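You operate a simulated robot arm through the tools that you are given. There is no shell and no other tool. Be economical: measure what you need, move in short steps, check, and stop when the job is done.

You are at the controls of a simulated robot arm. One attempt, no reset.

Task
Test the stop on press one: start a cycle, hit stop, then release and reset it.
Fine: guard down before the start, and it stays down; hit stop while the platen is down; touch no other control.

It is judged by the outcome, as a careful person would: the job done as asked, and still so three seconds after it is handed in. It fails if anything else is knocked over, pushed out of place, dropped, spilled or broken.

Robot
A 6-joint arm with a fingered hand on a trunk, on a base that drives. Base frame: it is fixed to the floor where the robot stands at the start and does not move with it; the origin is under the middle of the robot, x ahead of it, y to its left, z up. Units: cm, degrees, N and s.
With the tool pointing down near the work surface it reaches from about 50 to 96 cm from the robot's upright axis, wherever it stands. Its first joint turns from -166.0 to 166.0 degrees. Places, roughly: press one [110, -10, 100]; press one air knob [110, 20, 120]; press one air valve handle [110, 20, 110]; press one clear guard [100, 0, 130]; press one heat dial [80, -20, 130]; press one power switch [80, -20, 110]; press one time dial [80, -20, 120]; press two air knob [60, -50, 120]; press two air valve handle [60, -50, 110]; press two heat dial [30, -90, 130]; press two left start button [50, -40, 80]; press two power switch [30, -90, 110]; press two reset key [30, -90, 100]; press two right start button [20, -80, 80]; press two stop button [60, -50, 100]; press two time dial [30, -90, 120]. Payload 5 kg.
Tool frame: the origin (TCP) lies between the finger pads and is the grasp point; the fingertips stand 4.3 cm ahead of it; z points along the fingers, y is the line along which they close. The gripper opens to 14.4 cm. The gripper's body begins 5 cm behind the TCP. The gripper is a hand of 5 fingers: y runs from the thumb to the fingers, the wrist lies at [-2.1, -13.3, -23.3] in the tool frame, and closing takes about 1.5 s.
Orientation is that of the tool frame in the base frame, as [roll, pitch, yaw] about the fixed x, y, z axes, in that order (R = Rz(yaw) Ry(pitch) Rx(roll)). With the fingers straight down and the wrist toward the robot, the tool's x, y and z point along [0, 1, 0], [1, 0, 0] and [0, 0, -1] of the base frame.

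Tools
- The arm moves only by the tool apply_moves. Its argument "commands" is a list of rows, each a list of 7 numbers: the shift along the tool's x, y, z in units of 500 mm (1.0 is 500 mm), then the turn, a rotation vector about the tool's x, y, z in units of 60 degrees (1.0 is 60 degrees), then the gripper command, from -1 (shut) to 1 (fully open), values between in proportion. In form: [[dx, dy, dz, ax, ay, az, grip], ...]. A call has 1 to 20 rows; each row is the pose to reach, as a shift and turn from the pose commanded when the call began, along the tool's axes at that moment. A call with a number of a shift or a turn outside -1 to 1 is refused whole. Rows are played at 5 a second. More than 5 cm and 8.6 degrees between two rows, or a gripper value outside its range, and nothing of the call is played. Where a pose cannot be reached the arm comes as near as it can. A force on the tool above 40 N (or 10 N above the force at the start of the call, whichever is more), or a blocked arm, ends the call early, and 0.2 s more pass. The fingers move at their own pace (about 7.2 cm/s each) and stop on an object; they squeeze with about 29 N. The grip force told is the motor's: it shows also when the fingers shut on nothing. Time passes only in rows, and 0.2 s behind the last, so rows that repeat a pose let the fingers close. It gives the time, the measured TCP pose, the force on the tool (base axes), the opening and the grip force at its end, in the units of the frame above (readings bear some noise), with the torque about the TCP (base axes, N m) and any sound that the robot's microphone picked up, and new pictures: "pictures" is both (left out), scene, wrist or none.
- Cameras (640 x 400 px; columns grow to the right, rows downward): "scene" is now at [2.12, 11.43, 160.07]; the picture's right is [-0.46, -0.89, 0.00], its down [-0.43, 0.22, -0.88] and it looks along [0.78, -0.41, -0.48] (base axes); focal length 262 px, centre (320, 200). "wrist" rides on the gripper at [8.6, -10.9, -16.7] in the tool frame; the picture's right is [-0.80, 0.28, -0.53], its down [-0.54, -0.73, 0.42] and it looks along [-0.27, 0.63, 0.73] (tool axes); focal length 275 px, centre (320, 200). There is no depth. A picture from a camera that has moved, and an enlarged one, comes with that camera's place and axes in the base frame and with its lens.
- raise_lower(by): slides the trunk up (or, below 0, down) by that many cm; the arm and the scene camera ride with it, the base frame stays. It gives what a move gives, with no picture.
- steer(legs): drives the robot by 1 to 6 legs, each [ahead, left, turn to the left] in cm, cm and degrees, along the robot's own axes; the way and the turn of a leg run together, so that a leg with both is an arc; at most 150 cm and 180 degrees a leg. The arm and the cameras ride along, it lands a little off, and it stops where it bumps. It gives what a move gives, and a new picture of the scene camera.
- grasp_type(shape): the hand has 5 fingers and takes this shape, open, in about a second: jaw (thumb against the fingers, like two jaws); tri (thumb and two fingers); tip (a fingertip pinch); poke (one finger out to press); point (the index stretched); flat (the hand flat); cup (the hand cupped); fist (a fist). The gripper value then closes the fingers along that shape, each until it touches; the sizes above hold for jaw. It gives what a move gives, with no picture.
- head_to(pan, tilt): turns the head with the scene camera to pan (to the left, within 155 degrees either way) and tilt (down, from -29 to 69), counted from straight ahead of the robot. It gives what a move gives, and a new picture of the scene camera.
- close_up(camera, box): a new picture of the part [left, top, right, bottom] of that camera's present view, enlarged. No time passes.
- finish_job(): hands the job in; it is judged then, once.

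Work in short steps. Places have to be worked out from the pictures, the camera data and where the tool is seen: move nearer, look again, correct. Check each grasp and each placing, and mend what went wrong. You have 120 turns and 260 pictures in all, those below and enlarged ones among them. Open the gripper and draw the arm clear of the work before you hand the job in, unless the task says otherwise; then end with one line.

The tools are called after "Request:" by a JSON object that holds its "op" and its "data". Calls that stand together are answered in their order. apply_moves: Moves the arm, as the interface text tells. Its arguments: {"type":"object","properties":{"commands":{"type":"array"},"pictures":{"type":"string","enum":["both","scene","wrist","none"]}},"required":["commands"]} The other tools are called the same way: raise_lower (by) slides the trunk up or down; grasp_type (shape) gives the hand a shape; steer (legs) drives the base; head_to (pan, tilt) turns the head that bears the scene camera; close_up (camera, box) takes an enlarged picture of a part of a camera's view; finish_job () hands the job in.

At the start:

```text
t: 0.0
tool_pos: [53.35, 6.19, 99.96]
ee_rot: [180.0, -0.1, 90.2]
wrist_force: [-0.3, 0.0, -0.2]
ft_torque: [0.0, 0.0, 0.01]
grip_width: 14.38
grasp_force: 0.0
shape: jaw
trunk travel left (down, up): [-50.0, 9.0]
robot x, y, heading: [0.16, -0.33, 0.1]
head pan, tilt: [-27.6, 28.8]
```

scene: 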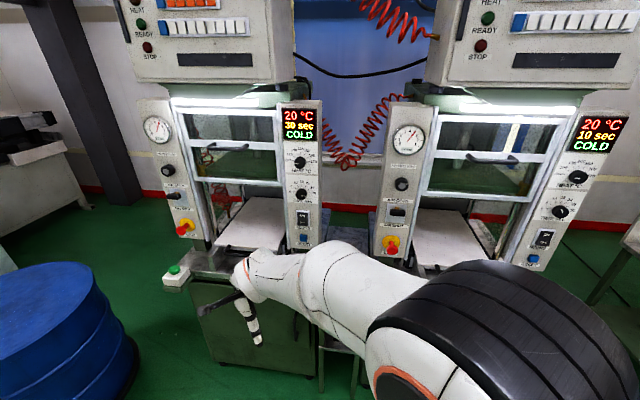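
wrist: 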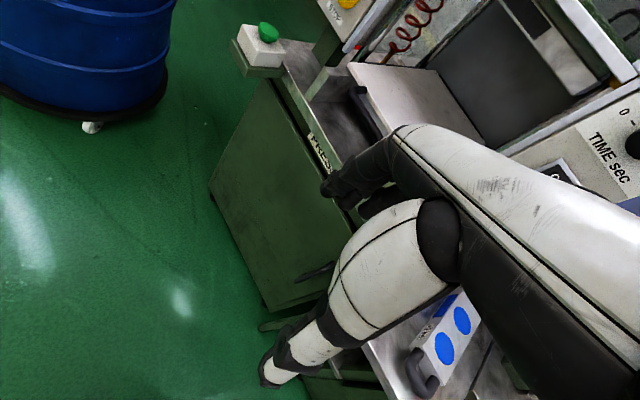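

The scene shows press one on the left, with its guard, column panels, red stop on the left column and start button on the left. I take enlarged views to read the labels.

Request:
{"op": "close_up", "data": {"camera": "scene", "box": [120, 80, 340, 300]}}

Request:
{"op": "close_up", "data": {"camera": "scene", "box": [100, 0, 320, 100]}}

Request:
{"op": "head_to", "data": {"pan": -5, "tilt": 30}}

```text
1.82 times, centred on (230, 190) of scene
camera zoom: at [2.12, 11.43, 160.07], right [-0.46, -0.89, 0.0], down [-0.43, 0.22, -0.88], along [0.78, -0.41, -0.48], focal length 476 px, centre (484, 218)
```

zoom: 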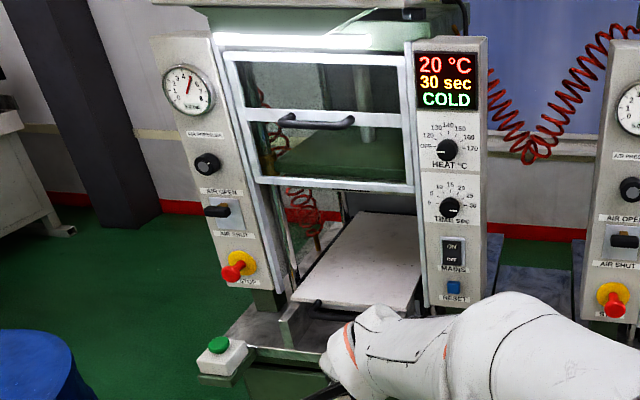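

```text
2.91 times, centred on (210, 50) of scene
camera zoom: at [2.12, 11.43, 160.07], right [-0.46, -0.89, 0.0], down [-0.43, 0.22, -0.88], along [0.78, -0.41, -0.48], focal length 762 px, centre (640, 636)
```

zoom: 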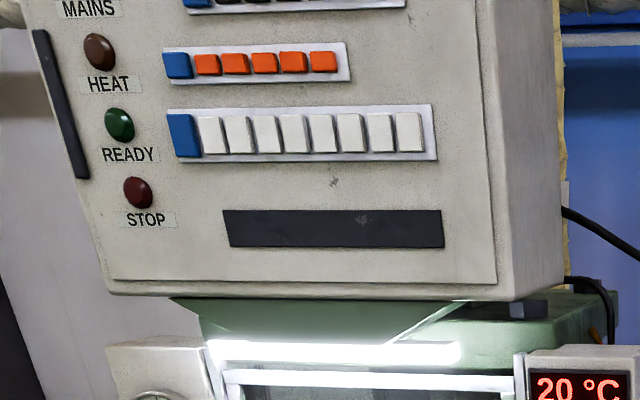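

```text
t: 0.9
tool_pos: [53.46, 6.17, 99.96]
ee_rot: [-179.9, 0.1, 90.1]
wrist_force: [-0.1, 0.7, 0.0]
ft_torque: [-0.01, 0.01, -0.01]
grip_width: 14.35
grasp_force: 0.0
shape: jaw
trunk travel left (down, up): [-50.0, 9.0]
robot x, y, heading: [-0.02, -0.13, 0.1]
head pan, tilt: [-5.0, 30.0]
camera scene: at [3.07, 14.85, 159.88], right [-0.09, -1.0, 0.0], down [-0.5, 0.04, -0.87], along [0.86, -0.08, -0.5], focal length 262 px, centre (320, 200)
```

scene: 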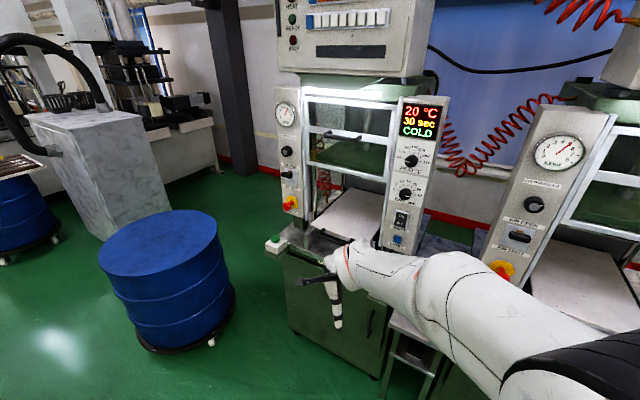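

Press one faces roughly (-0.8, 0.6), so I drive to stand squarely in front of it. First sideways left, then turn right, staying clear of the drum.

Request:
{"op": "steer", "data": {"legs": [[0, 54, 0], [0, 0, -37], [12, 12, 0]]}}

Request:
{"op": "head_to", "data": {"pan": 0, "tilt": 28}}

```text
t: 6.8
tool_pos: [63.74, 30.85, 99.99]
ee_rot: [-179.9, 0.0, 54.1]
wrist_force: [0.2, -0.1, -0.6]
ft_torque: [0.01, -0.01, 0.02]
grip_width: 14.36
grasp_force: 0.0
shape: jaw
trunk travel left (down, up): [-50.0, 9.0]
robot x, y, heading: [16.52, 57.09, -35.8]
head pan, tilt: [-5.0, 30.0]
camera scene: at [28.03, 67.45, 159.87], right [-0.66, -0.75, 0.0], down [-0.38, 0.33, -0.87], along [0.65, -0.57, -0.5], focal length 262 px, centre (320, 200)
```

scene: 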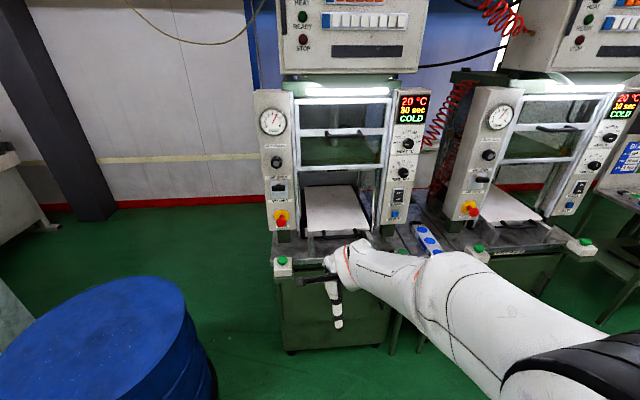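

```text
t: 7.5
tool_pos: [63.67, 30.88, 99.9]
ee_rot: [180.0, 0.0, 54.1]
wrist_force: [0.4, -0.7, -0.5]
ft_torque: [0.01, 0.0, -0.01]
grip_width: 14.35
grasp_force: 0.0
shape: jaw
trunk travel left (down, up): [-50.0, 9.0]
robot x, y, heading: [16.86, 57.04, -36.2]
head pan, tilt: [0.0, 28.0]
camera scene: at [28.54, 68.02, 160.19], right [-0.59, -0.81, 0.0], down [-0.38, 0.28, -0.88], along [0.71, -0.52, -0.47], focal length 262 px, centre (320, 200)
```

scene: 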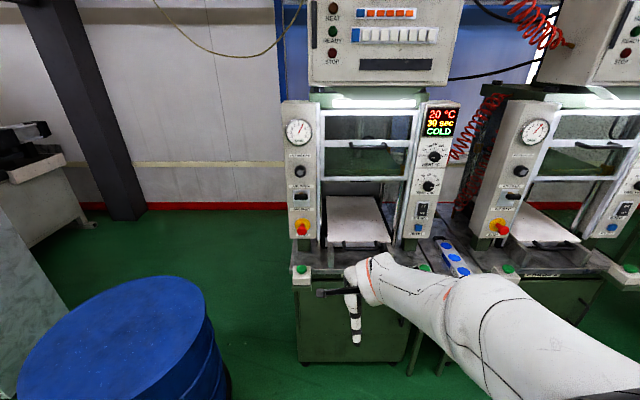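

I now see the press face on. I take enlarged views to measure stop, reset, guard handle and start buttons.

Request:
{"op": "close_up", "data": {"camera": "scene", "box": [270, 80, 480, 212]}}

Request:
{"op": "close_up", "data": {"camera": "scene", "box": [270, 180, 480, 312]}}

```text
3.03 times, centred on (375, 146) of scene
camera zoom: at [28.54, 68.02, 160.19], right [-0.59, -0.81, 0.0], down [-0.38, 0.28, -0.88], along [0.71, -0.52, -0.47], focal length 794 px, centre (153, 364)
```

zoom: 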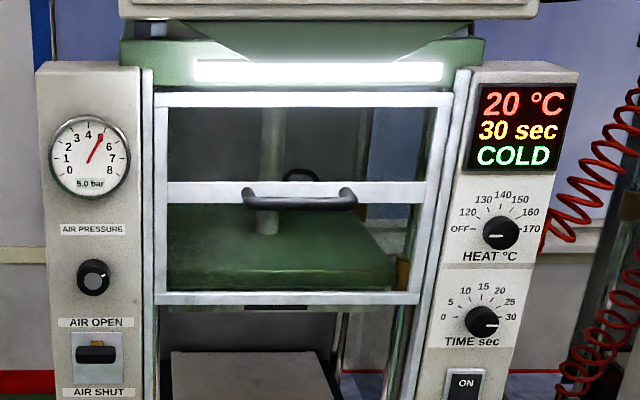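

```text
3.03 times, centred on (375, 246) of scene
camera zoom: at [28.54, 68.02, 160.19], right [-0.59, -0.81, 0.0], down [-0.38, 0.28, -0.88], along [0.71, -0.52, -0.47], focal length 794 px, centre (153, 61)
```

zoom: 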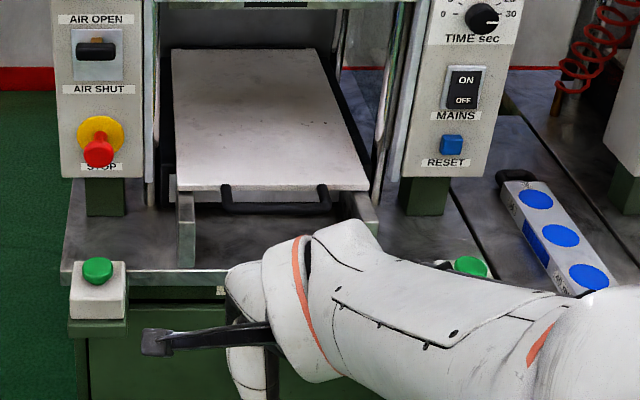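

Triangulating from two views: panel face is about 92 cm ahead of the camera, the guard handle near z 134 (guard currently raised), the stop near z 99 and the start buttons near z 86. I now turn the hand to point forward while lifting it in front of the guard handle.

Request:
{"op": "apply_moves", "data": {"commands": [[-0.012, 0.03, -0.056, -0.125, 0, 0, 1], [-0.025, 0.06, -0.112, -0.25, 0, 0, 1], [-0.038, 0.09, -0.168, -0.375, 0, 0, 1], [-0.05, 0.12, -0.225, -0.5, 0, 0, 1], [-0.063, 0.15, -0.28, -0.625, 0, 0, 1], [-0.075, 0.18, -0.337, -0.75, 0, 0, 1], [-0.088, 0.21, -0.39, -0.875, 0, 0, 1], [-0.1, 0.24, -0.45, -1, 0, 0, 1]]}}

```text
t: 9.3
tool_pos: [72.18, 26.46, 125.68]
ee_rot: [124.2, 0.1, 52.0]
wrist_force: [0.9, 0.1, 0.2]
ft_torque: [0.04, -0.02, 0.0]
grip_width: 14.39
grasp_force: 0.0
shape: jaw
out of reach, approached as far as the arm can: row 3, 4, 5, 6, 7, 8
trunk travel left (down, up): [-50.0, 9.0]
robot x, y, heading: [16.85, 57.11, -36.0]
head pan, tilt: [0.0, 28.0]
camera scene: at [28.56, 67.98, 160.19], right [-0.59, -0.81, 0.0], down [-0.38, 0.28, -0.88], along [0.71, -0.52, -0.47], focal length 262 px, centre (320, 200)
camera wrist: at [61.88, 45.54, 126.24], right [-0.71, -0.45, 0.54], down [-0.38, -0.39, -0.84], along [0.59, -0.8, 0.11], focal length 275 px, centre (320, 200)
```

scene: 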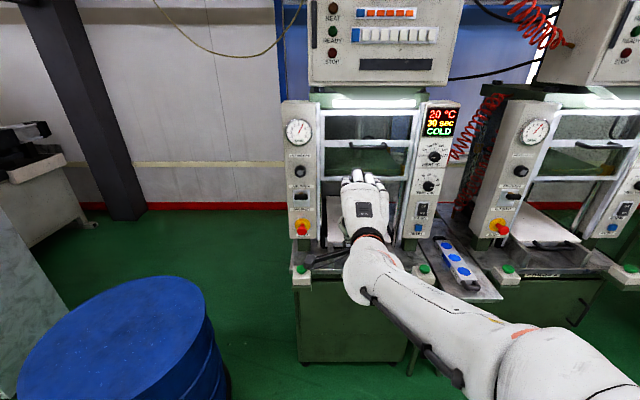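
wrist: 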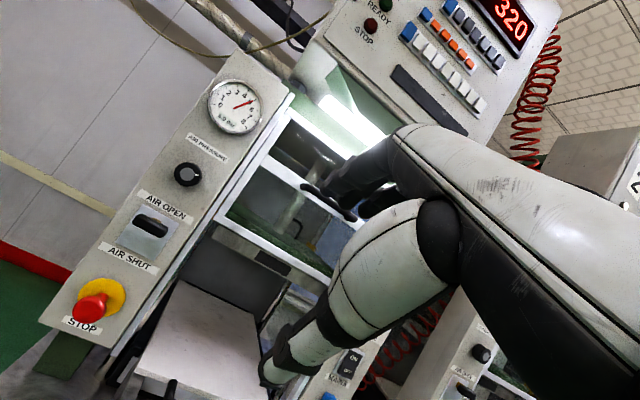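

The hand faces the guard but the arm reported a reach limit close in. I continue forward with the rest of the turn, aiming about 13 cm short of the handle.

Request:
{"op": "apply_moves", "data": {"commands": [[-0.036, 0.06, 0.032, -0.11, 0, 0, 1], [-0.072, 0.12, 0.064, -0.22, 0, 0, 1], [-0.108, 0.18, 0.096, -0.33, 0, 0, 1], [-0.144, 0.24, 0.128, -0.44, 0, 0, 1], [-0.18, 0.3, 0.158, -0.55, 0, 0, 1], [-0.18, 0.3, 0.158, -0.55, 0, 0, 1]]}}

```text
t: 10.7
tool_pos: [83.3, 21.78, 143.31]
ee_rot: [102.2, -3.0, 45.1]
wrist_force: [-0.2, 0.0, -0.1]
ft_torque: [-0.06, -0.02, 0.0]
grip_width: 14.37
grasp_force: 0.2
shape: jaw
out of reach, approached as far as the arm can: row 1, 2, 3, 4, 5, 6
trunk travel left (down, up): [-50.0, 9.0]
robot x, y, heading: [16.8, 57.0, -35.9]
head pan, tilt: [0.0, 28.0]
camera scene: at [28.56, 68.03, 160.19], right [-0.59, -0.81, 0.0], down [-0.38, 0.28, -0.88], along [0.71, -0.52, -0.47], focal length 262 px, centre (320, 200)
camera wrist: at [76.43, 41.24, 136.66], right [-0.9, -0.25, 0.35], down [-0.17, -0.54, -0.83], along [0.4, -0.8, 0.44], focal length 275 px, centre (320, 200)
```

scene: 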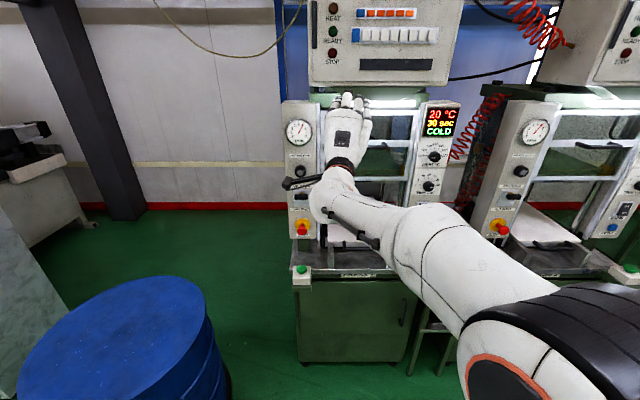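
wrist: 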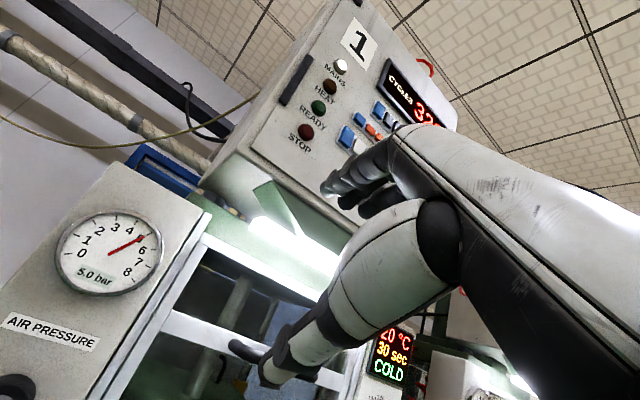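

The arm comes out too high and slightly turned: wrist-bend limits. Lowering the trunk should give the forearm a better angle, so I lower by 20 cm (hand is clear in front of the press).

Request:
{"op": "raise_lower", "data": {"by": -20}}

Request:
{"op": "head_to", "data": {"pan": 0, "tilt": 15}}

```text
t: 12.8
tool_pos: [83.29, 21.76, 123.3]
ee_rot: [102.3, -3.0, 45.1]
wrist_force: [0.1, -0.3, -0.1]
ft_torque: [-0.01, 0.02, 0.01]
grip_width: 14.39
grasp_force: 0.1
shape: jaw
trunk travel left (down, up): [-30.0, 29.0]
robot x, y, heading: [16.61, 57.51, -36.0]
head pan, tilt: [0.0, 28.0]
```

```text
t: 13.6
tool_pos: [83.25, 21.77, 123.17]
ee_rot: [102.3, -3.0, 45.2]
wrist_force: [0.4, -0.7, 0.1]
ft_torque: [0.03, -0.02, 0.0]
grip_width: 14.37
grasp_force: 0.0
shape: jaw
trunk travel left (down, up): [-30.0, 29.0]
robot x, y, heading: [16.71, 57.1, -36.1]
head pan, tilt: [0.0, 15.0]
camera scene: at [28.73, 67.9, 142.29], right [-0.59, -0.81, 0.0], down [-0.21, 0.15, -0.97], along [0.78, -0.57, -0.26], focal length 262 px, centre (320, 200)
```

scene: 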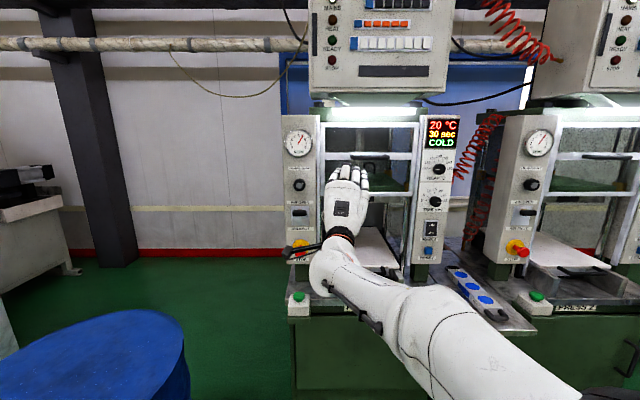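

The handle measures about z 133, u −55 (straight ahead of the robot). I move the hand up to it, correcting the yaw.

Request:
{"op": "apply_moves", "data": {"commands": [[-0.053, 0.054, 0.015, -0.03, 0.037, -0.007, 1], [-0.107, 0.109, 0.03, -0.06, 0.074, -0.015, 1], [-0.16, 0.163, 0.045, -0.09, 0.11, -0.022, 1], [-0.214, 0.218, 0.06, -0.12, 0.147, -0.03, 1], [-0.214, 0.218, 0.06, -0.12, 0.147, -0.03, 1]]}}

```text
t: 14.8
tool_pos: [82.71, 16.4, 136.19]
ee_rot: [99.3, -4.7, 48.9]
wrist_force: [-1.0, -0.5, -0.8]
ft_torque: [-0.02, -0.05, 0.02]
grip_width: 14.39
grasp_force: 0.1
shape: jaw
out of reach, approached as far as the arm can: row 1, 2, 3, 4, 5
trunk travel left (down, up): [-30.0, 29.0]
robot x, y, heading: [16.7, 57.25, -36.0]
head pan, tilt: [0.0, 15.0]
camera scene: at [28.73, 67.9, 142.3], right [-0.59, -0.81, 0.0], down [-0.21, 0.15, -0.97], along [0.78, -0.57, -0.26], focal length 262 px, centre (320, 200)
camera wrist: at [75.18, 35.41, 128.88], right [-0.9, -0.3, 0.3], down [-0.09, -0.56, -0.83], along [0.42, -0.77, 0.48], focal length 275 px, centre (320, 200)
```

scene: 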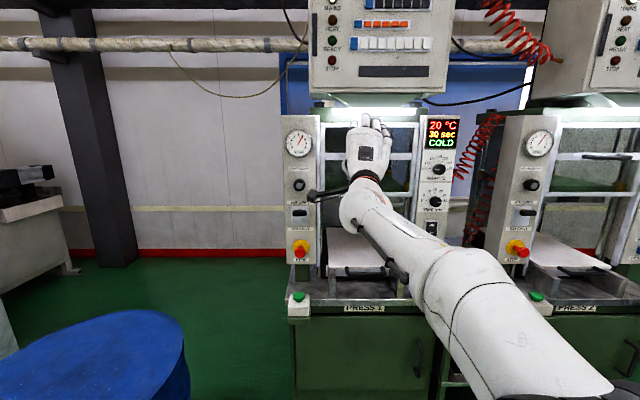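
wrist: 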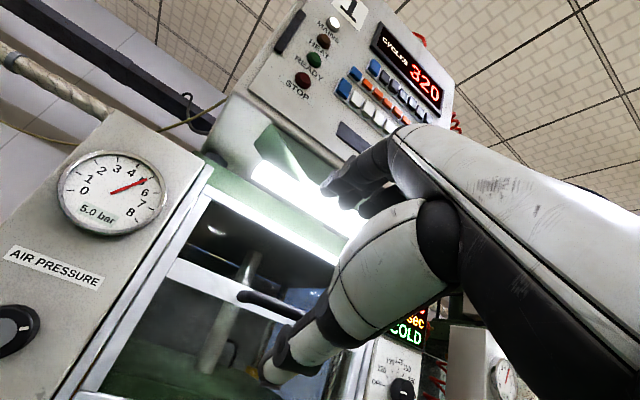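

The hand is well oriented (pointing at the guard, thumb below), but the arm's limits leave it ~7 cm left and 3 cm high. I use base and trunk to place it: right 7, down 3, then ahead 9 and look.

Request:
{"op": "raise_lower", "data": {"by": -3}}

Request:
{"op": "steer", "data": {"legs": [[0, -7, 0], [8, 0, 0]]}}

Request:
{"op": "close_up", "data": {"camera": "wrist", "box": [0, 0, 640, 400]}}

Request:
{"op": "close_up", "data": {"camera": "scene", "box": [260, 60, 480, 200]}}

```text
t: 15.6
tool_pos: [82.72, 16.37, 133.17]
ee_rot: [99.2, -4.7, 48.8]
wrist_force: [0.0, -0.1, 0.4]
ft_torque: [0.02, 0.0, 0.0]
grip_width: 14.4
grasp_force: 0.1
shape: jaw
trunk travel left (down, up): [-27.0, 32.0]
robot x, y, heading: [16.8, 57.33, -35.9]
head pan, tilt: [0.0, 15.0]
```

```text
t: 17.2
tool_pos: [85.43, 6.29, 132.97]
ee_rot: [99.2, -4.6, 48.7]
wrist_force: [0.5, -0.7, 0.2]
ft_torque: [0.01, -0.01, 0.01]
grip_width: 14.4
grasp_force: 0.0
shape: jaw
trunk travel left (down, up): [-27.0, 32.0]
robot x, y, heading: [19.38, 47.29, -36.2]
head pan, tilt: [0.0, 15.0]
camera scene: at [31.17, 57.67, 139.29], right [-0.59, -0.81, 0.0], down [-0.21, 0.15, -0.97], along [0.78, -0.57, -0.26], focal length 262 px, centre (320, 200)
```

scene: 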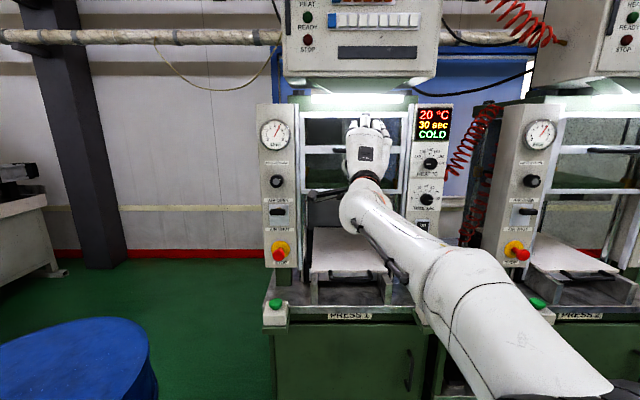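

```text
1.00 times, centred on (320, 200) of wrist (not enlarged: the box is as wide or as high as the picture)
camera zoom: at [77.67, 25.23, 125.81], right [-0.9, -0.3, 0.3], down [-0.09, -0.56, -0.83], along [0.42, -0.77, 0.48], focal length 275 px, centre (320, 200)
```

zoom: 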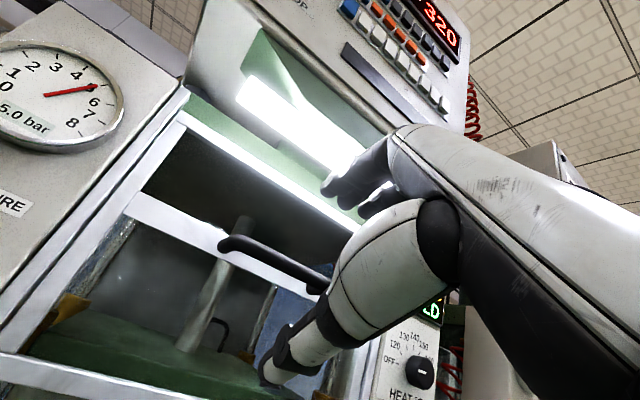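

```text
2.86 times, centred on (370, 130) of scene
camera zoom: at [31.17, 57.67, 139.29], right [-0.59, -0.81, 0.0], down [-0.21, 0.15, -0.97], along [0.78, -0.57, -0.26], focal length 748 px, centre (177, 400)
```

zoom: 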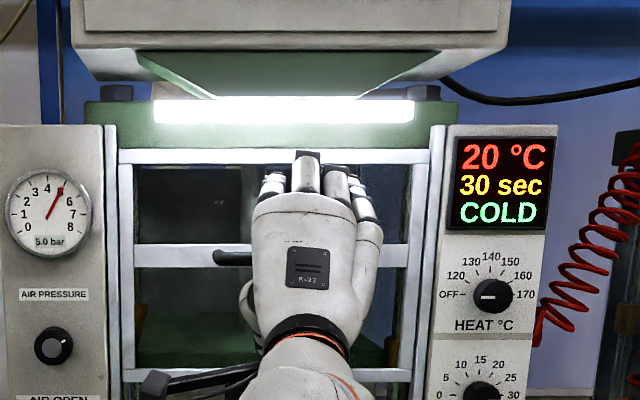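

The bar lies between fingers (above) and thumb (below) at about n 72.5, z 132; TCP is at n 65.5, z 133. I drive 6 cm ahead and lower 1 cm.

Request:
{"op": "raise_lower", "data": {"by": -1}}

Request:
{"op": "steer", "data": {"legs": [[6, 0, 0]]}}

Request:
{"op": "close_up", "data": {"camera": "wrist", "box": [0, 0, 640, 400]}}

```text
t: 17.8
tool_pos: [85.3, 6.25, 132.21]
ee_rot: [99.2, -4.6, 48.8]
wrist_force: [0.5, 0.4, -0.2]
ft_torque: [0.04, -0.01, -0.03]
grip_width: 14.41
grasp_force: 0.1
shape: jaw
trunk travel left (down, up): [-26.0, 33.0]
robot x, y, heading: [19.25, 47.03, -36.0]
head pan, tilt: [0.0, 15.0]
```

```text
t: 18.8
tool_pos: [90.19, 2.8, 132.1]
ee_rot: [99.3, -4.6, 48.9]
wrist_force: [0.4, -0.1, -1.0]
ft_torque: [-0.01, -0.02, 0.06]
grip_width: 14.4
grasp_force: 0.1
shape: jaw
trunk travel left (down, up): [-26.0, 33.0]
robot x, y, heading: [24.35, 43.44, -35.8]
head pan, tilt: [0.0, 15.0]
camera scene: at [35.97, 54.19, 138.29], right [-0.59, -0.81, 0.0], down [-0.21, 0.15, -0.97], along [0.78, -0.57, -0.26], focal length 262 px, centre (320, 200)
```

scene: 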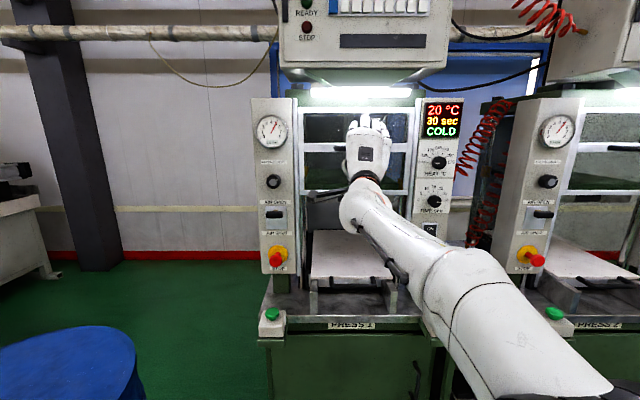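

```text
1.00 times, centred on (320, 200) of wrist (not enlarged: the box is as wide or as high as the picture)
camera zoom: at [82.5, 21.76, 124.77], right [-0.9, -0.3, 0.3], down [-0.09, -0.56, -0.83], along [0.42, -0.77, 0.48], focal length 275 px, centre (320, 200)
```

zoom: 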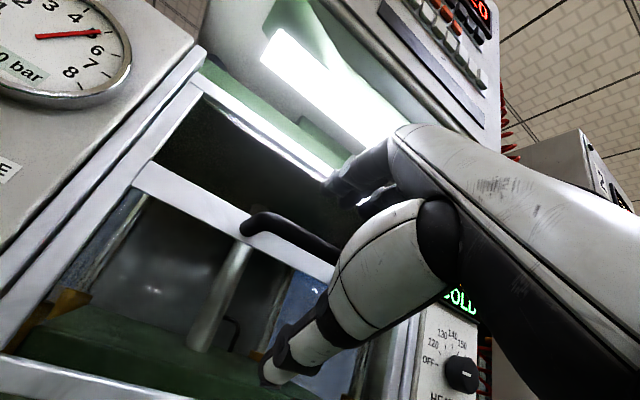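

TCP is now at the bar (n≈71.4, z 132). I close the hand in place.

Request:
{"op": "apply_moves", "data": {"commands": [[0, 0, 0, 0, 0, 0, -1], [0, 0, 0, 0, 0, 0, -1], [0, 0, 0, 0, 0, 0, -1], [0, 0, 0, 0, 0, 0, -1], [0, 0, 0, 0, 0, 0, -1], [0, 0, 0, 0, 0, 0, -1], [0, 0, 0, 0, 0, 0, -1], [0, 0, 0, 0, 0, 0, -1]], "pictures": "wrist"}}

```text
t: 20.6
tool_pos: [90.25, 2.73, 131.94]
ee_rot: [99.3, -4.6, 48.8]
wrist_force: [2.7, -2.0, -0.3]
ft_torque: [-0.19, 0.08, -0.06]
grip_width: 1.19
grasp_force: 29.2
shape: jaw
trunk travel left (down, up): [-26.0, 33.0]
robot x, y, heading: [24.4, 43.15, -36.0]
head pan, tilt: [0.0, 15.0]
camera wrist: at [82.52, 21.74, 124.74], right [-0.9, -0.3, 0.3], down [-0.09, -0.56, -0.83], along [0.42, -0.77, 0.48], focal length 275 px, centre (320, 200)
```

wrist: 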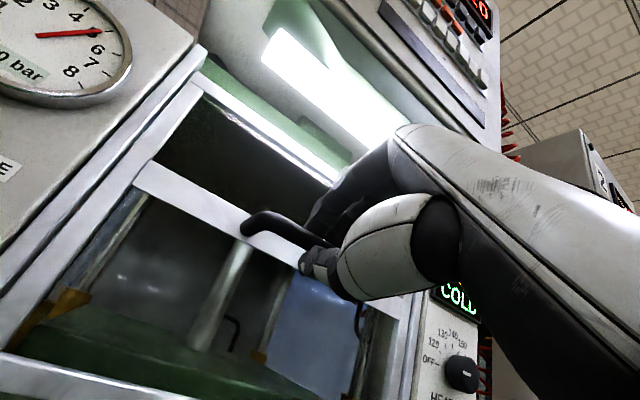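

The hand holds the bar (1.2 cm opening, full grip force). I lower the trunk in steps and watch the force.

Request:
{"op": "raise_lower", "data": {"by": -3}}

Request:
{"op": "close_up", "data": {"camera": "wrist", "box": [0, 0, 640, 400]}}

```text
t: 21.3
tool_pos: [90.2, 2.74, 128.82]
ee_rot: [99.5, -4.6, 48.8]
wrist_force: [0.8, -1.1, -1.4]
ft_torque: [-0.09, 0.11, -0.06]
grip_width: 1.2
grasp_force: 28.7
shape: jaw
trunk travel left (down, up): [-23.0, 36.0]
robot x, y, heading: [24.2, 43.15, -35.8]
head pan, tilt: [0.0, 15.0]
```

```text
1.00 times, centred on (320, 200) of wrist (not enlarged: the box is as wide or as high as the picture)
camera zoom: at [82.52, 21.74, 121.69], right [-0.9, -0.3, 0.3], down [-0.09, -0.56, -0.83], along [0.42, -0.77, 0.48], focal length 275 px, centre (320, 200)
```

zoom: 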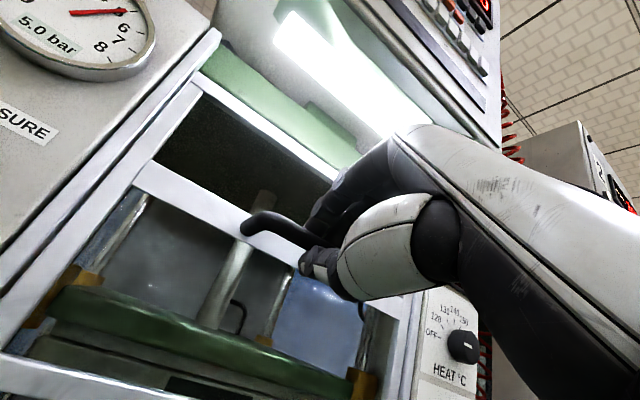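

The guard follows with very little force. I continue lowering.

Request:
{"op": "raise_lower", "data": {"by": -8}}

Request:
{"op": "head_to", "data": {"pan": 0, "tilt": 22}}

```text
t: 22.5
tool_pos: [90.13, 2.74, 120.94]
ee_rot: [99.5, -4.6, 49.0]
wrist_force: [1.5, -1.4, -1.8]
ft_torque: [-0.1, 0.12, -0.04]
grip_width: 1.18
grasp_force: 28.6
shape: jaw
trunk travel left (down, up): [-15.0, 44.0]
robot x, y, heading: [24.35, 43.6, -35.8]
head pan, tilt: [0.0, 15.0]
```

```text
t: 23.2
tool_pos: [90.21, 2.77, 120.95]
ee_rot: [99.4, -4.6, 48.9]
wrist_force: [1.2, -2.3, -2.1]
ft_torque: [-0.07, 0.2, -0.06]
grip_width: 1.19
grasp_force: 29.3
shape: jaw
trunk travel left (down, up): [-15.0, 44.0]
robot x, y, heading: [24.27, 43.44, -35.6]
head pan, tilt: [0.0, 22.0]
camera scene: at [35.94, 54.2, 126.16], right [-0.59, -0.81, 0.0], down [-0.3, 0.22, -0.93], along [0.75, -0.54, -0.37], focal length 262 px, centre (320, 200)
```

scene: 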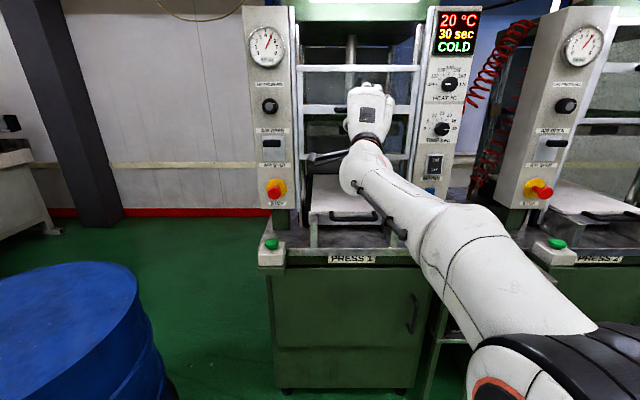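

Working. I continue down 6 cm more, checking force and clearance.

Request:
{"op": "raise_lower", "data": {"by": -6}}

Request:
{"op": "head_to", "data": {"pan": 0, "tilt": 25}}

Request:
{"op": "close_up", "data": {"camera": "wrist", "box": [0, 0, 640, 400]}}

```text
t: 24.2
tool_pos: [90.25, 2.78, 114.88]
ee_rot: [99.4, -4.6, 48.7]
wrist_force: [2.5, -2.6, -1.7]
ft_torque: [-0.13, 0.13, -0.04]
grip_width: 1.19
grasp_force: 29.2
shape: jaw
trunk travel left (down, up): [-9.0, 50.0]
robot x, y, heading: [23.9, 43.5, -35.9]
head pan, tilt: [0.0, 22.0]
```

```text
t: 24.8
tool_pos: [90.27, 2.77, 115.03]
ee_rot: [99.3, -4.6, 48.8]
wrist_force: [1.3, -2.1, -3.5]
ft_torque: [-0.06, 0.14, -0.04]
grip_width: 1.2
grasp_force: 28.8
shape: jaw
trunk travel left (down, up): [-9.0, 50.0]
robot x, y, heading: [23.89, 43.23, -35.9]
head pan, tilt: [0.0, 25.0]
camera scene: at [35.88, 54.25, 119.67], right [-0.59, -0.81, 0.0], down [-0.34, 0.25, -0.91], along [0.73, -0.53, -0.42], focal length 262 px, centre (320, 200)
```

scene: 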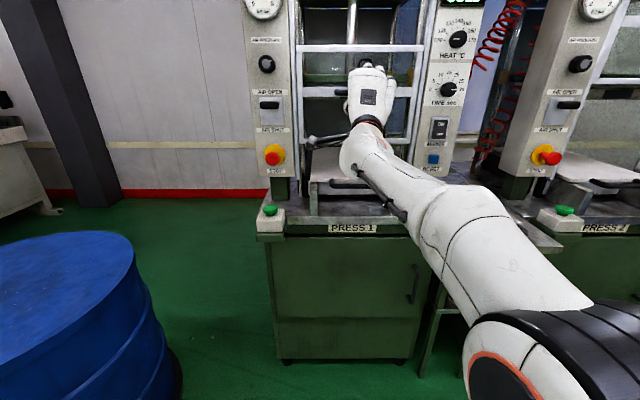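

```text
1.00 times, centred on (320, 200) of wrist (not enlarged: the box is as wide or as high as the picture)
camera zoom: at [82.52, 21.74, 107.72], right [-0.9, -0.3, 0.3], down [-0.09, -0.56, -0.83], along [0.42, -0.77, 0.48], focal length 275 px, centre (320, 200)
```

zoom: 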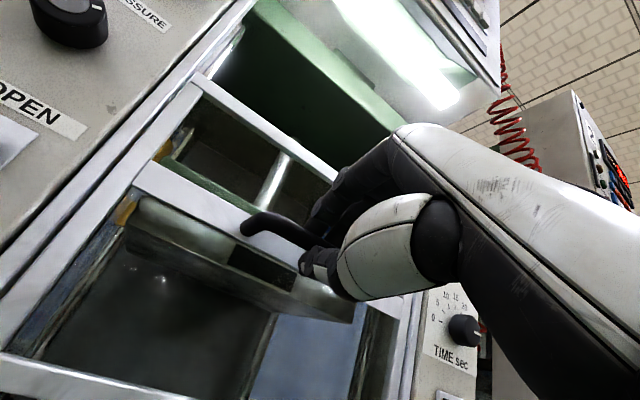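

Still free and clear. Lower 5 more.

Request:
{"op": "raise_lower", "data": {"by": -5}}

Request:
{"op": "close_up", "data": {"camera": "scene", "box": [230, 20, 490, 240]}}

Request:
{"op": "close_up", "data": {"camera": "wrist", "box": [0, 0, 640, 400]}}

```text
t: 25.7
tool_pos: [90.28, 2.68, 109.95]
ee_rot: [99.5, -4.6, 48.8]
wrist_force: [2.5, -2.0, -1.8]
ft_torque: [-0.15, 0.12, -0.05]
grip_width: 1.17
grasp_force: 28.7
shape: jaw
trunk travel left (down, up): [-4.0, 55.0]
robot x, y, heading: [23.92, 43.25, -35.9]
head pan, tilt: [0.0, 25.0]
```

```text
1.82 times, centred on (360, 130) of scene
camera zoom: at [35.88, 54.25, 114.66], right [-0.59, -0.81, 0.0], down [-0.34, 0.25, -0.91], along [0.73, -0.53, -0.42], focal length 476 px, centre (247, 327)
```

zoom: 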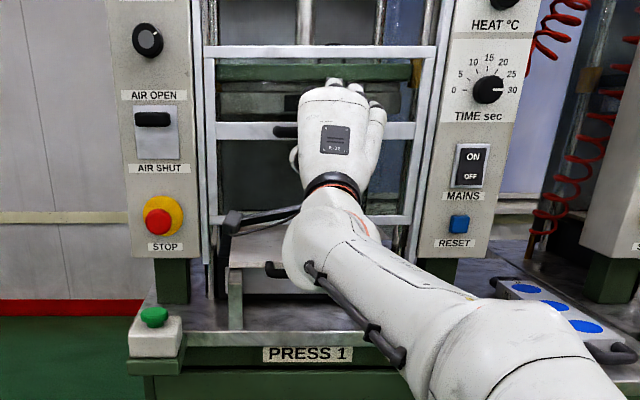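

```text
1.00 times, centred on (320, 200) of wrist (not enlarged: the box is as wide or as high as the picture)
camera zoom: at [82.52, 21.74, 102.69], right [-0.9, -0.3, 0.3], down [-0.09, -0.56, -0.83], along [0.42, -0.77, 0.48], focal length 275 px, centre (320, 200)
```

zoom: 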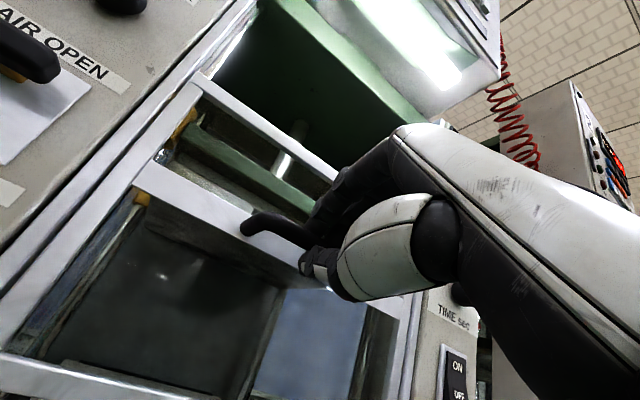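

Guard bottom is just above the tray. Lower 2 at a time now.

Request:
{"op": "raise_lower", "data": {"by": -2}}

Request:
{"op": "raise_lower", "data": {"by": -1.5}}

Request:
{"op": "close_up", "data": {"camera": "wrist", "box": [0, 0, 640, 400]}}

Request:
{"op": "close_up", "data": {"camera": "scene", "box": [230, 20, 490, 240]}}

```text
t: 26.4
tool_pos: [90.13, 2.72, 107.98]
ee_rot: [99.4, -4.6, 48.7]
wrist_force: [2.5, -3.3, -1.3]
ft_torque: [-0.11, 0.14, -0.03]
grip_width: 1.18
grasp_force: 28.8
shape: jaw
trunk travel left (down, up): [-2.0, 57.0]
robot x, y, heading: [23.92, 43.49, -35.7]
head pan, tilt: [0.0, 25.0]
```

```text
t: 27.0
tool_pos: [90.2, 2.77, 106.5]
ee_rot: [99.3, -4.6, 48.9]
wrist_force: [3.2, -1.8, -0.6]
ft_torque: [-0.15, 0.13, -0.04]
grip_width: 1.16
grasp_force: 28.8
shape: jaw
trunk travel left (down, up): [-0.5, 58.5]
robot x, y, heading: [23.74, 43.77, -36.0]
head pan, tilt: [0.0, 25.0]
```

```text
1.00 times, centred on (320, 200) of wrist (not enlarged: the box is as wide or as high as the picture)
camera zoom: at [82.52, 21.74, 99.2], right [-0.9, -0.3, 0.3], down [-0.09, -0.56, -0.83], along [0.42, -0.77, 0.48], focal length 275 px, centre (320, 200)
```

zoom: 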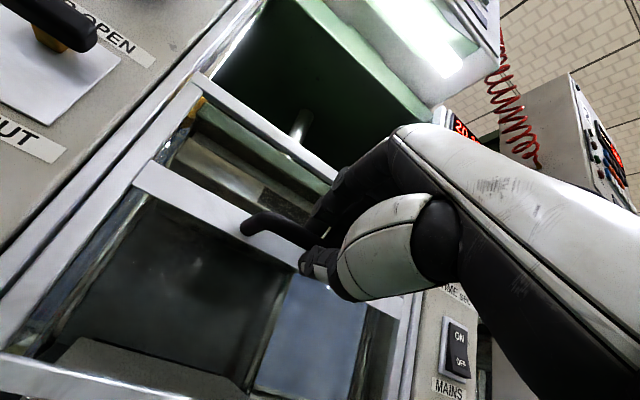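

```text
1.82 times, centred on (360, 130) of scene
camera zoom: at [35.88, 54.25, 111.16], right [-0.59, -0.81, 0.0], down [-0.34, 0.25, -0.91], along [0.73, -0.53, -0.42], focal length 476 px, centre (247, 327)
```

zoom: 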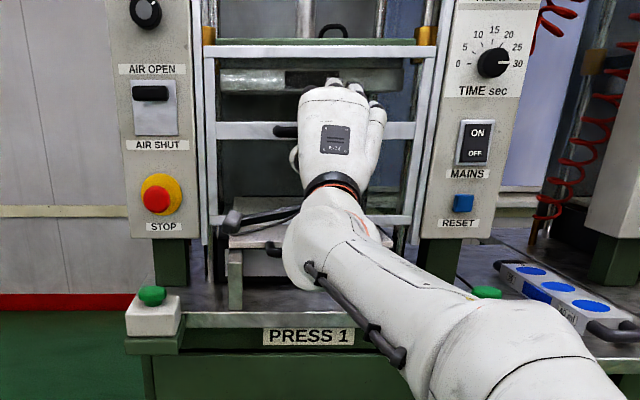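

The trunk is at its bottom and the guard still moves freely, so I push down with the arm in small steps; the force stop will show the bottom.

Request:
{"op": "apply_moves", "data": {"commands": [[0, -0.01, 0.0016, 0, 0, 0, -1], [0, -0.02, 0.0032, 0, 0, 0, -1], [0, -0.03, 0.0048, 0, 0, 0, -1], [0, -0.04, 0.0064, 0, 0, 0, -1], [0, -0.05, 0.008, 0, 0, 0, -1], [0, -0.06, 0.0096, 0, 0, 0, -1]], "pictures": "scene"}}

```text
t: 28.6
tool_pos: [90.05, 3.25, 105.21]
ee_rot: [98.8, -5.3, 48.0]
wrist_force: [3.6, -10.9, 15.2]
ft_torque: [-0.38, -0.16, -0.18]
grip_width: 1.47
grasp_force: 28.2
shape: jaw
out of reach, approached as far as the arm can: row 5, 6
trunk travel left (down, up): [-0.5, 58.5]
robot x, y, heading: [24.18, 43.33, -36.3]
head pan, tilt: [0.0, 25.0]
stopped in row 6: the force on the tool passed its limit at 40 N (the readings are from after the stop); the commanded pose is now the measured one
camera scene: at [35.81, 54.16, 111.15], right [-0.59, -0.81, 0.0], down [-0.34, 0.25, -0.91], along [0.73, -0.53, -0.42], focal length 262 px, centre (320, 200)
```

scene: 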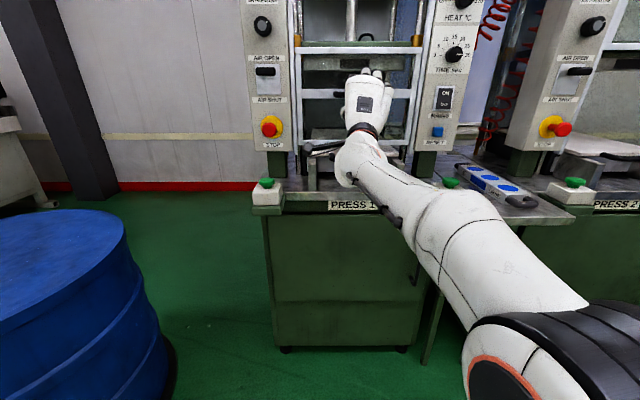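

It met resistance (40 N) at z≈105, about 27 cm of travel: probably the bottom stop. I release the bar and back off 10 cm to look.

Request:
{"op": "apply_moves", "data": {"commands": [[0, 0, 0, 0, 0, 0, 0.3], [0, 0, 0, 0, 0, 0, 1], [0, 0, 0, 0, 0, 0, 1], [0, 0, 0, 0, 0, 0, 1], [0, 0, 0, 0, 0, 0, 1], [0, 0, 0, 0, 0, 0, 1], [0, 0, 0, 0, 0, 0, 1]], "pictures": "wrist"}}

Request:
{"op": "steer", "data": {"legs": [[-10, 0, 0]]}}

Request:
{"op": "close_up", "data": {"camera": "scene", "box": [250, 0, 470, 220]}}

Request:
{"op": "close_up", "data": {"camera": "wrist", "box": [0, 0, 640, 400]}}

```text
t: 30.2
tool_pos: [90.29, 3.21, 104.67]
ee_rot: [99.2, -5.2, 48.1]
wrist_force: [-1.0, 0.2, 0.0]
ft_torque: [-0.05, 0.01, 0.0]
grip_width: 14.35
grasp_force: 0.1
shape: jaw
trunk travel left (down, up): [-0.5, 58.5]
robot x, y, heading: [24.04, 43.65, -36.0]
head pan, tilt: [0.0, 25.0]
camera wrist: at [82.95, 22.43, 97.49], right [-0.91, -0.29, 0.29], down [-0.09, -0.55, -0.83], along [0.4, -0.78, 0.48], focal length 275 px, centre (320, 200)
```

wrist: 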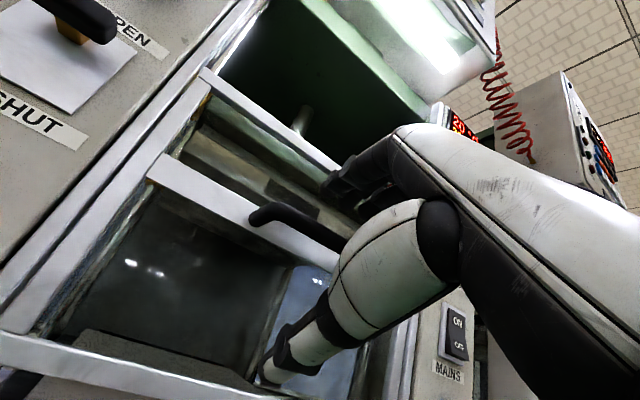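

```text
t: 31.3
tool_pos: [82.34, 9.07, 104.7]
ee_rot: [99.1, -5.1, 47.9]
wrist_force: [-0.1, 0.2, 0.6]
ft_torque: [0.0, 0.0, -0.01]
grip_width: 14.34
grasp_force: 0.0
shape: jaw
trunk travel left (down, up): [-0.5, 58.5]
robot x, y, heading: [16.14, 49.19, -36.1]
head pan, tilt: [0.0, 25.0]
camera scene: at [27.95, 59.97, 111.17], right [-0.59, -0.81, 0.0], down [-0.34, 0.25, -0.91], along [0.73, -0.53, -0.42], focal length 262 px, centre (320, 200)
```

scene: 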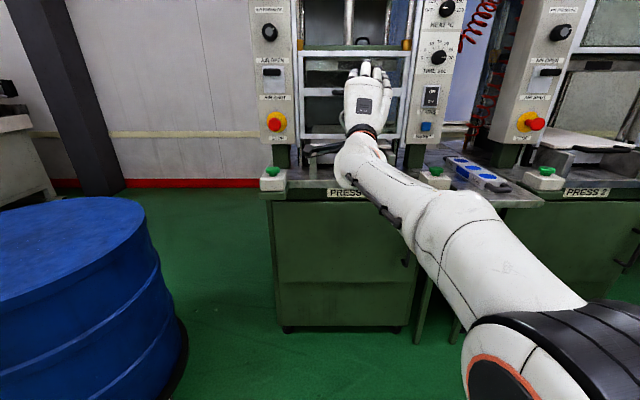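

```text
1.82 times, centred on (360, 110) of scene
camera zoom: at [27.95, 59.97, 111.17], right [-0.59, -0.81, 0.0], down [-0.34, 0.25, -0.91], along [0.73, -0.53, -0.42], focal length 476 px, centre (247, 364)
```

zoom: 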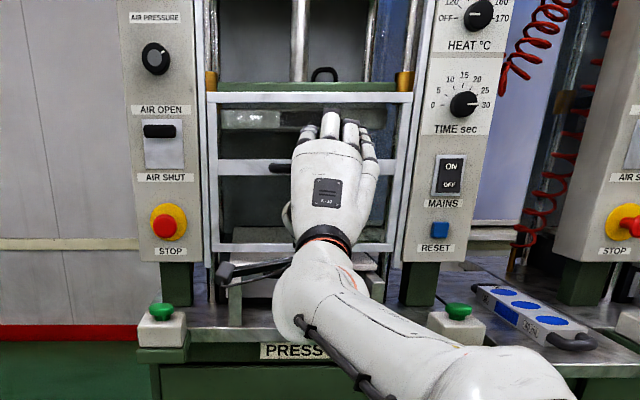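

```text
1.00 times, centred on (320, 200) of wrist (not enlarged: the box is as wide or as high as the picture)
camera zoom: at [75.01, 28.12, 97.5], right [-0.91, -0.29, 0.29], down [-0.09, -0.55, -0.83], along [0.4, -0.78, 0.48], focal length 275 px, centre (320, 200)
```

zoom: 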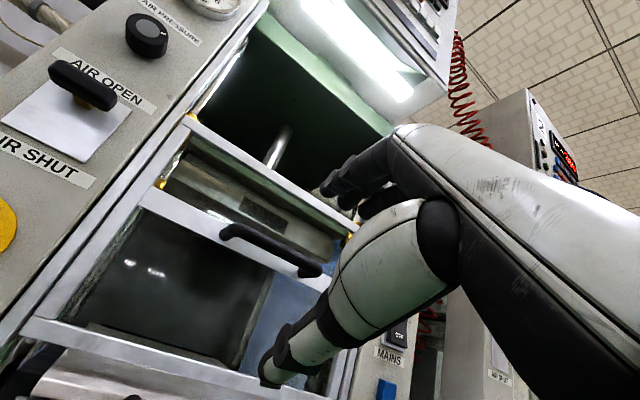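

The handle now measures z≈107 (26 cm below its start) and resisted 40 N there. I enlarge the guard's bottom region to check it is seated.

Request:
{"op": "close_up", "data": {"camera": "scene", "box": [285, 80, 425, 180]}}

Request:
{"op": "close_up", "data": {"camera": "wrist", "box": [0, 180, 320, 400]}}

```text
4.00 times, centred on (355, 130) of scene
camera zoom: at [27.95, 59.97, 111.17], right [-0.59, -0.81, 0.0], down [-0.34, 0.25, -0.91], along [0.73, -0.53, -0.42], focal length 1048 px, centre (180, 480)
```

zoom: 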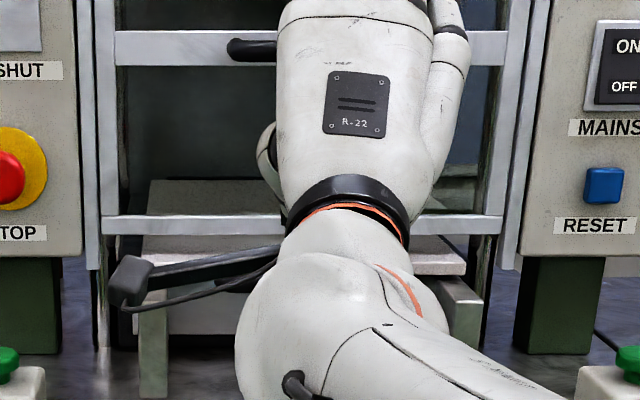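

```text
1.82 times, centred on (160, 290) of wrist
camera zoom: at [75.01, 28.12, 97.5], right [-0.91, -0.29, 0.29], down [-0.09, -0.55, -0.83], along [0.4, -0.78, 0.48], focal length 500 px, centre (611, 36)
```

zoom: 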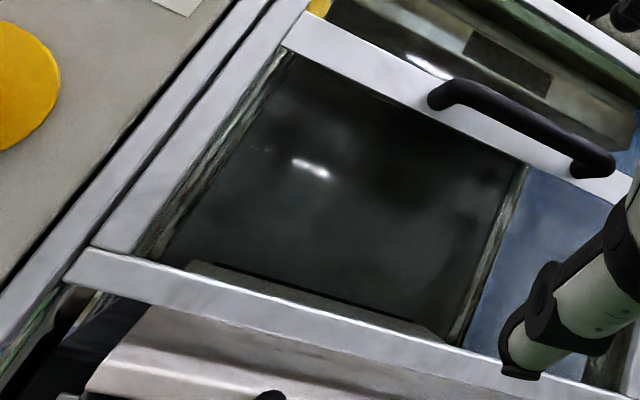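

The guard is down over the front of the press with the tray ahead of it. Next I back off, raise the trunk, and prepare a poking finger tilted about 45° downward so that it can press the start (down) and the stop (forward), which share the same column.

Request:
{"op": "steer", "data": {"legs": [[-20, 0, 0]]}}

Request:
{"op": "raise_lower", "data": {"by": 20}}

Request:
{"op": "grasp_type", "data": {"shape": "poke"}}

Request:
{"op": "apply_moves", "data": {"commands": [[0, 0, 0, 0.12, 0.02, 0, 1], [0, 0, 0, 0.24, 0.04, 0, 1], [0, 0, 0, 0.36, 0.06, 0, 1], [0, 0, 0, 0.48, 0.08, 0, 1], [0, 0, 0, 0.6, 0.1, 0, 1], [0, 0, 0, 0.6, 0.1, 0, 1]]}}

```text
t: 33.0
tool_pos: [65.83, 21.08, 104.75]
ee_rot: [99.1, -5.1, 47.9]
wrist_force: [1.2, 0.0, -0.3]
ft_torque: [0.02, -0.04, -0.02]
grip_width: 14.36
grasp_force: 0.0
shape: jaw
trunk travel left (down, up): [-0.5, 58.5]
robot x, y, heading: [-0.31, 61.25, -35.8]
head pan, tilt: [0.0, 25.0]
camera scene: at [11.49, 71.95, 111.17], right [-0.59, -0.81, 0.0], down [-0.34, 0.25, -0.91], along [0.73, -0.53, -0.42], focal length 262 px, centre (320, 200)
```

scene: 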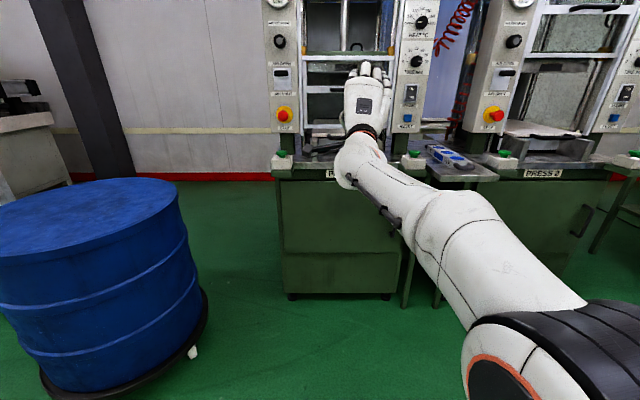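

```text
t: 35.1
tool_pos: [65.92, 21.01, 124.8]
ee_rot: [99.2, -5.2, 48.0]
wrist_force: [0.2, 0.0, -0.3]
ft_torque: [0.0, 0.01, -0.01]
grip_width: 14.36
grasp_force: 0.0
shape: jaw
trunk travel left (down, up): [-20.5, 38.5]
robot x, y, heading: [-0.15, 61.3, -36.0]
head pan, tilt: [0.0, 25.0]
```

```text
t: 36.0
tool_pos: [65.91, 21.01, 124.71]
ee_rot: [99.1, -5.2, 48.0]
wrist_force: [-0.2, -0.3, -0.2]
ft_torque: [0.02, 0.0, 0.01]
grip_width: 0.0
grasp_force: 0.1
shape: poke
trunk travel left (down, up): [-20.5, 38.5]
robot x, y, heading: [-0.44, 61.19, -35.8]
head pan, tilt: [0.0, 25.0]
```

```text
t: 37.4
tool_pos: [65.5, 20.33, 124.92]
ee_rot: [134.2, -5.1, 52.4]
wrist_force: [2.7, 6.3, -1.5]
ft_torque: [-0.1, 0.06, -0.31]
grip_width: 0.0
grasp_force: 0.1
shape: poke
out of reach, approached as far as the arm can: row 4
trunk travel left (down, up): [-20.5, 38.5]
robot x, y, heading: [-0.14, 60.95, -35.9]
head pan, tilt: [0.0, 25.0]
camera scene: at [11.46, 71.95, 131.17], right [-0.59, -0.81, 0.0], down [-0.34, 0.25, -0.91], along [0.73, -0.53, -0.42], focal length 262 px, centre (320, 200)
camera wrist: at [55.0, 38.8, 129.48], right [-0.66, -0.56, 0.5], down [-0.45, -0.25, -0.86], along [0.6, -0.79, -0.09], focal length 275 px, centre (320, 200)
```

scene: 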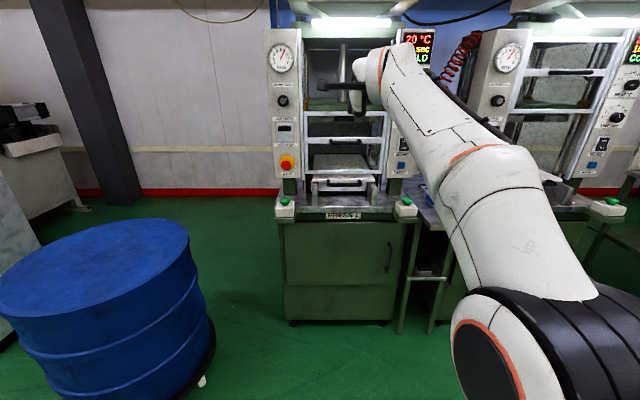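
wrist: 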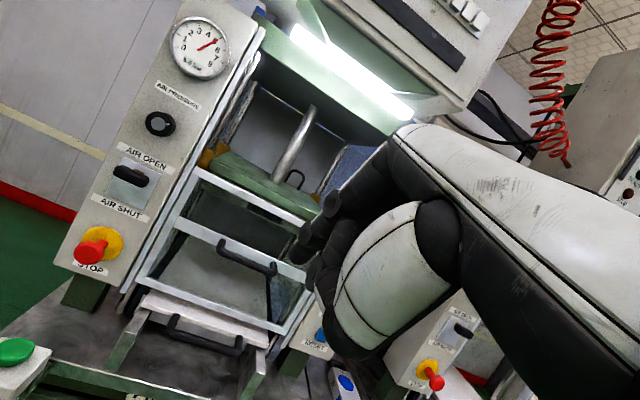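

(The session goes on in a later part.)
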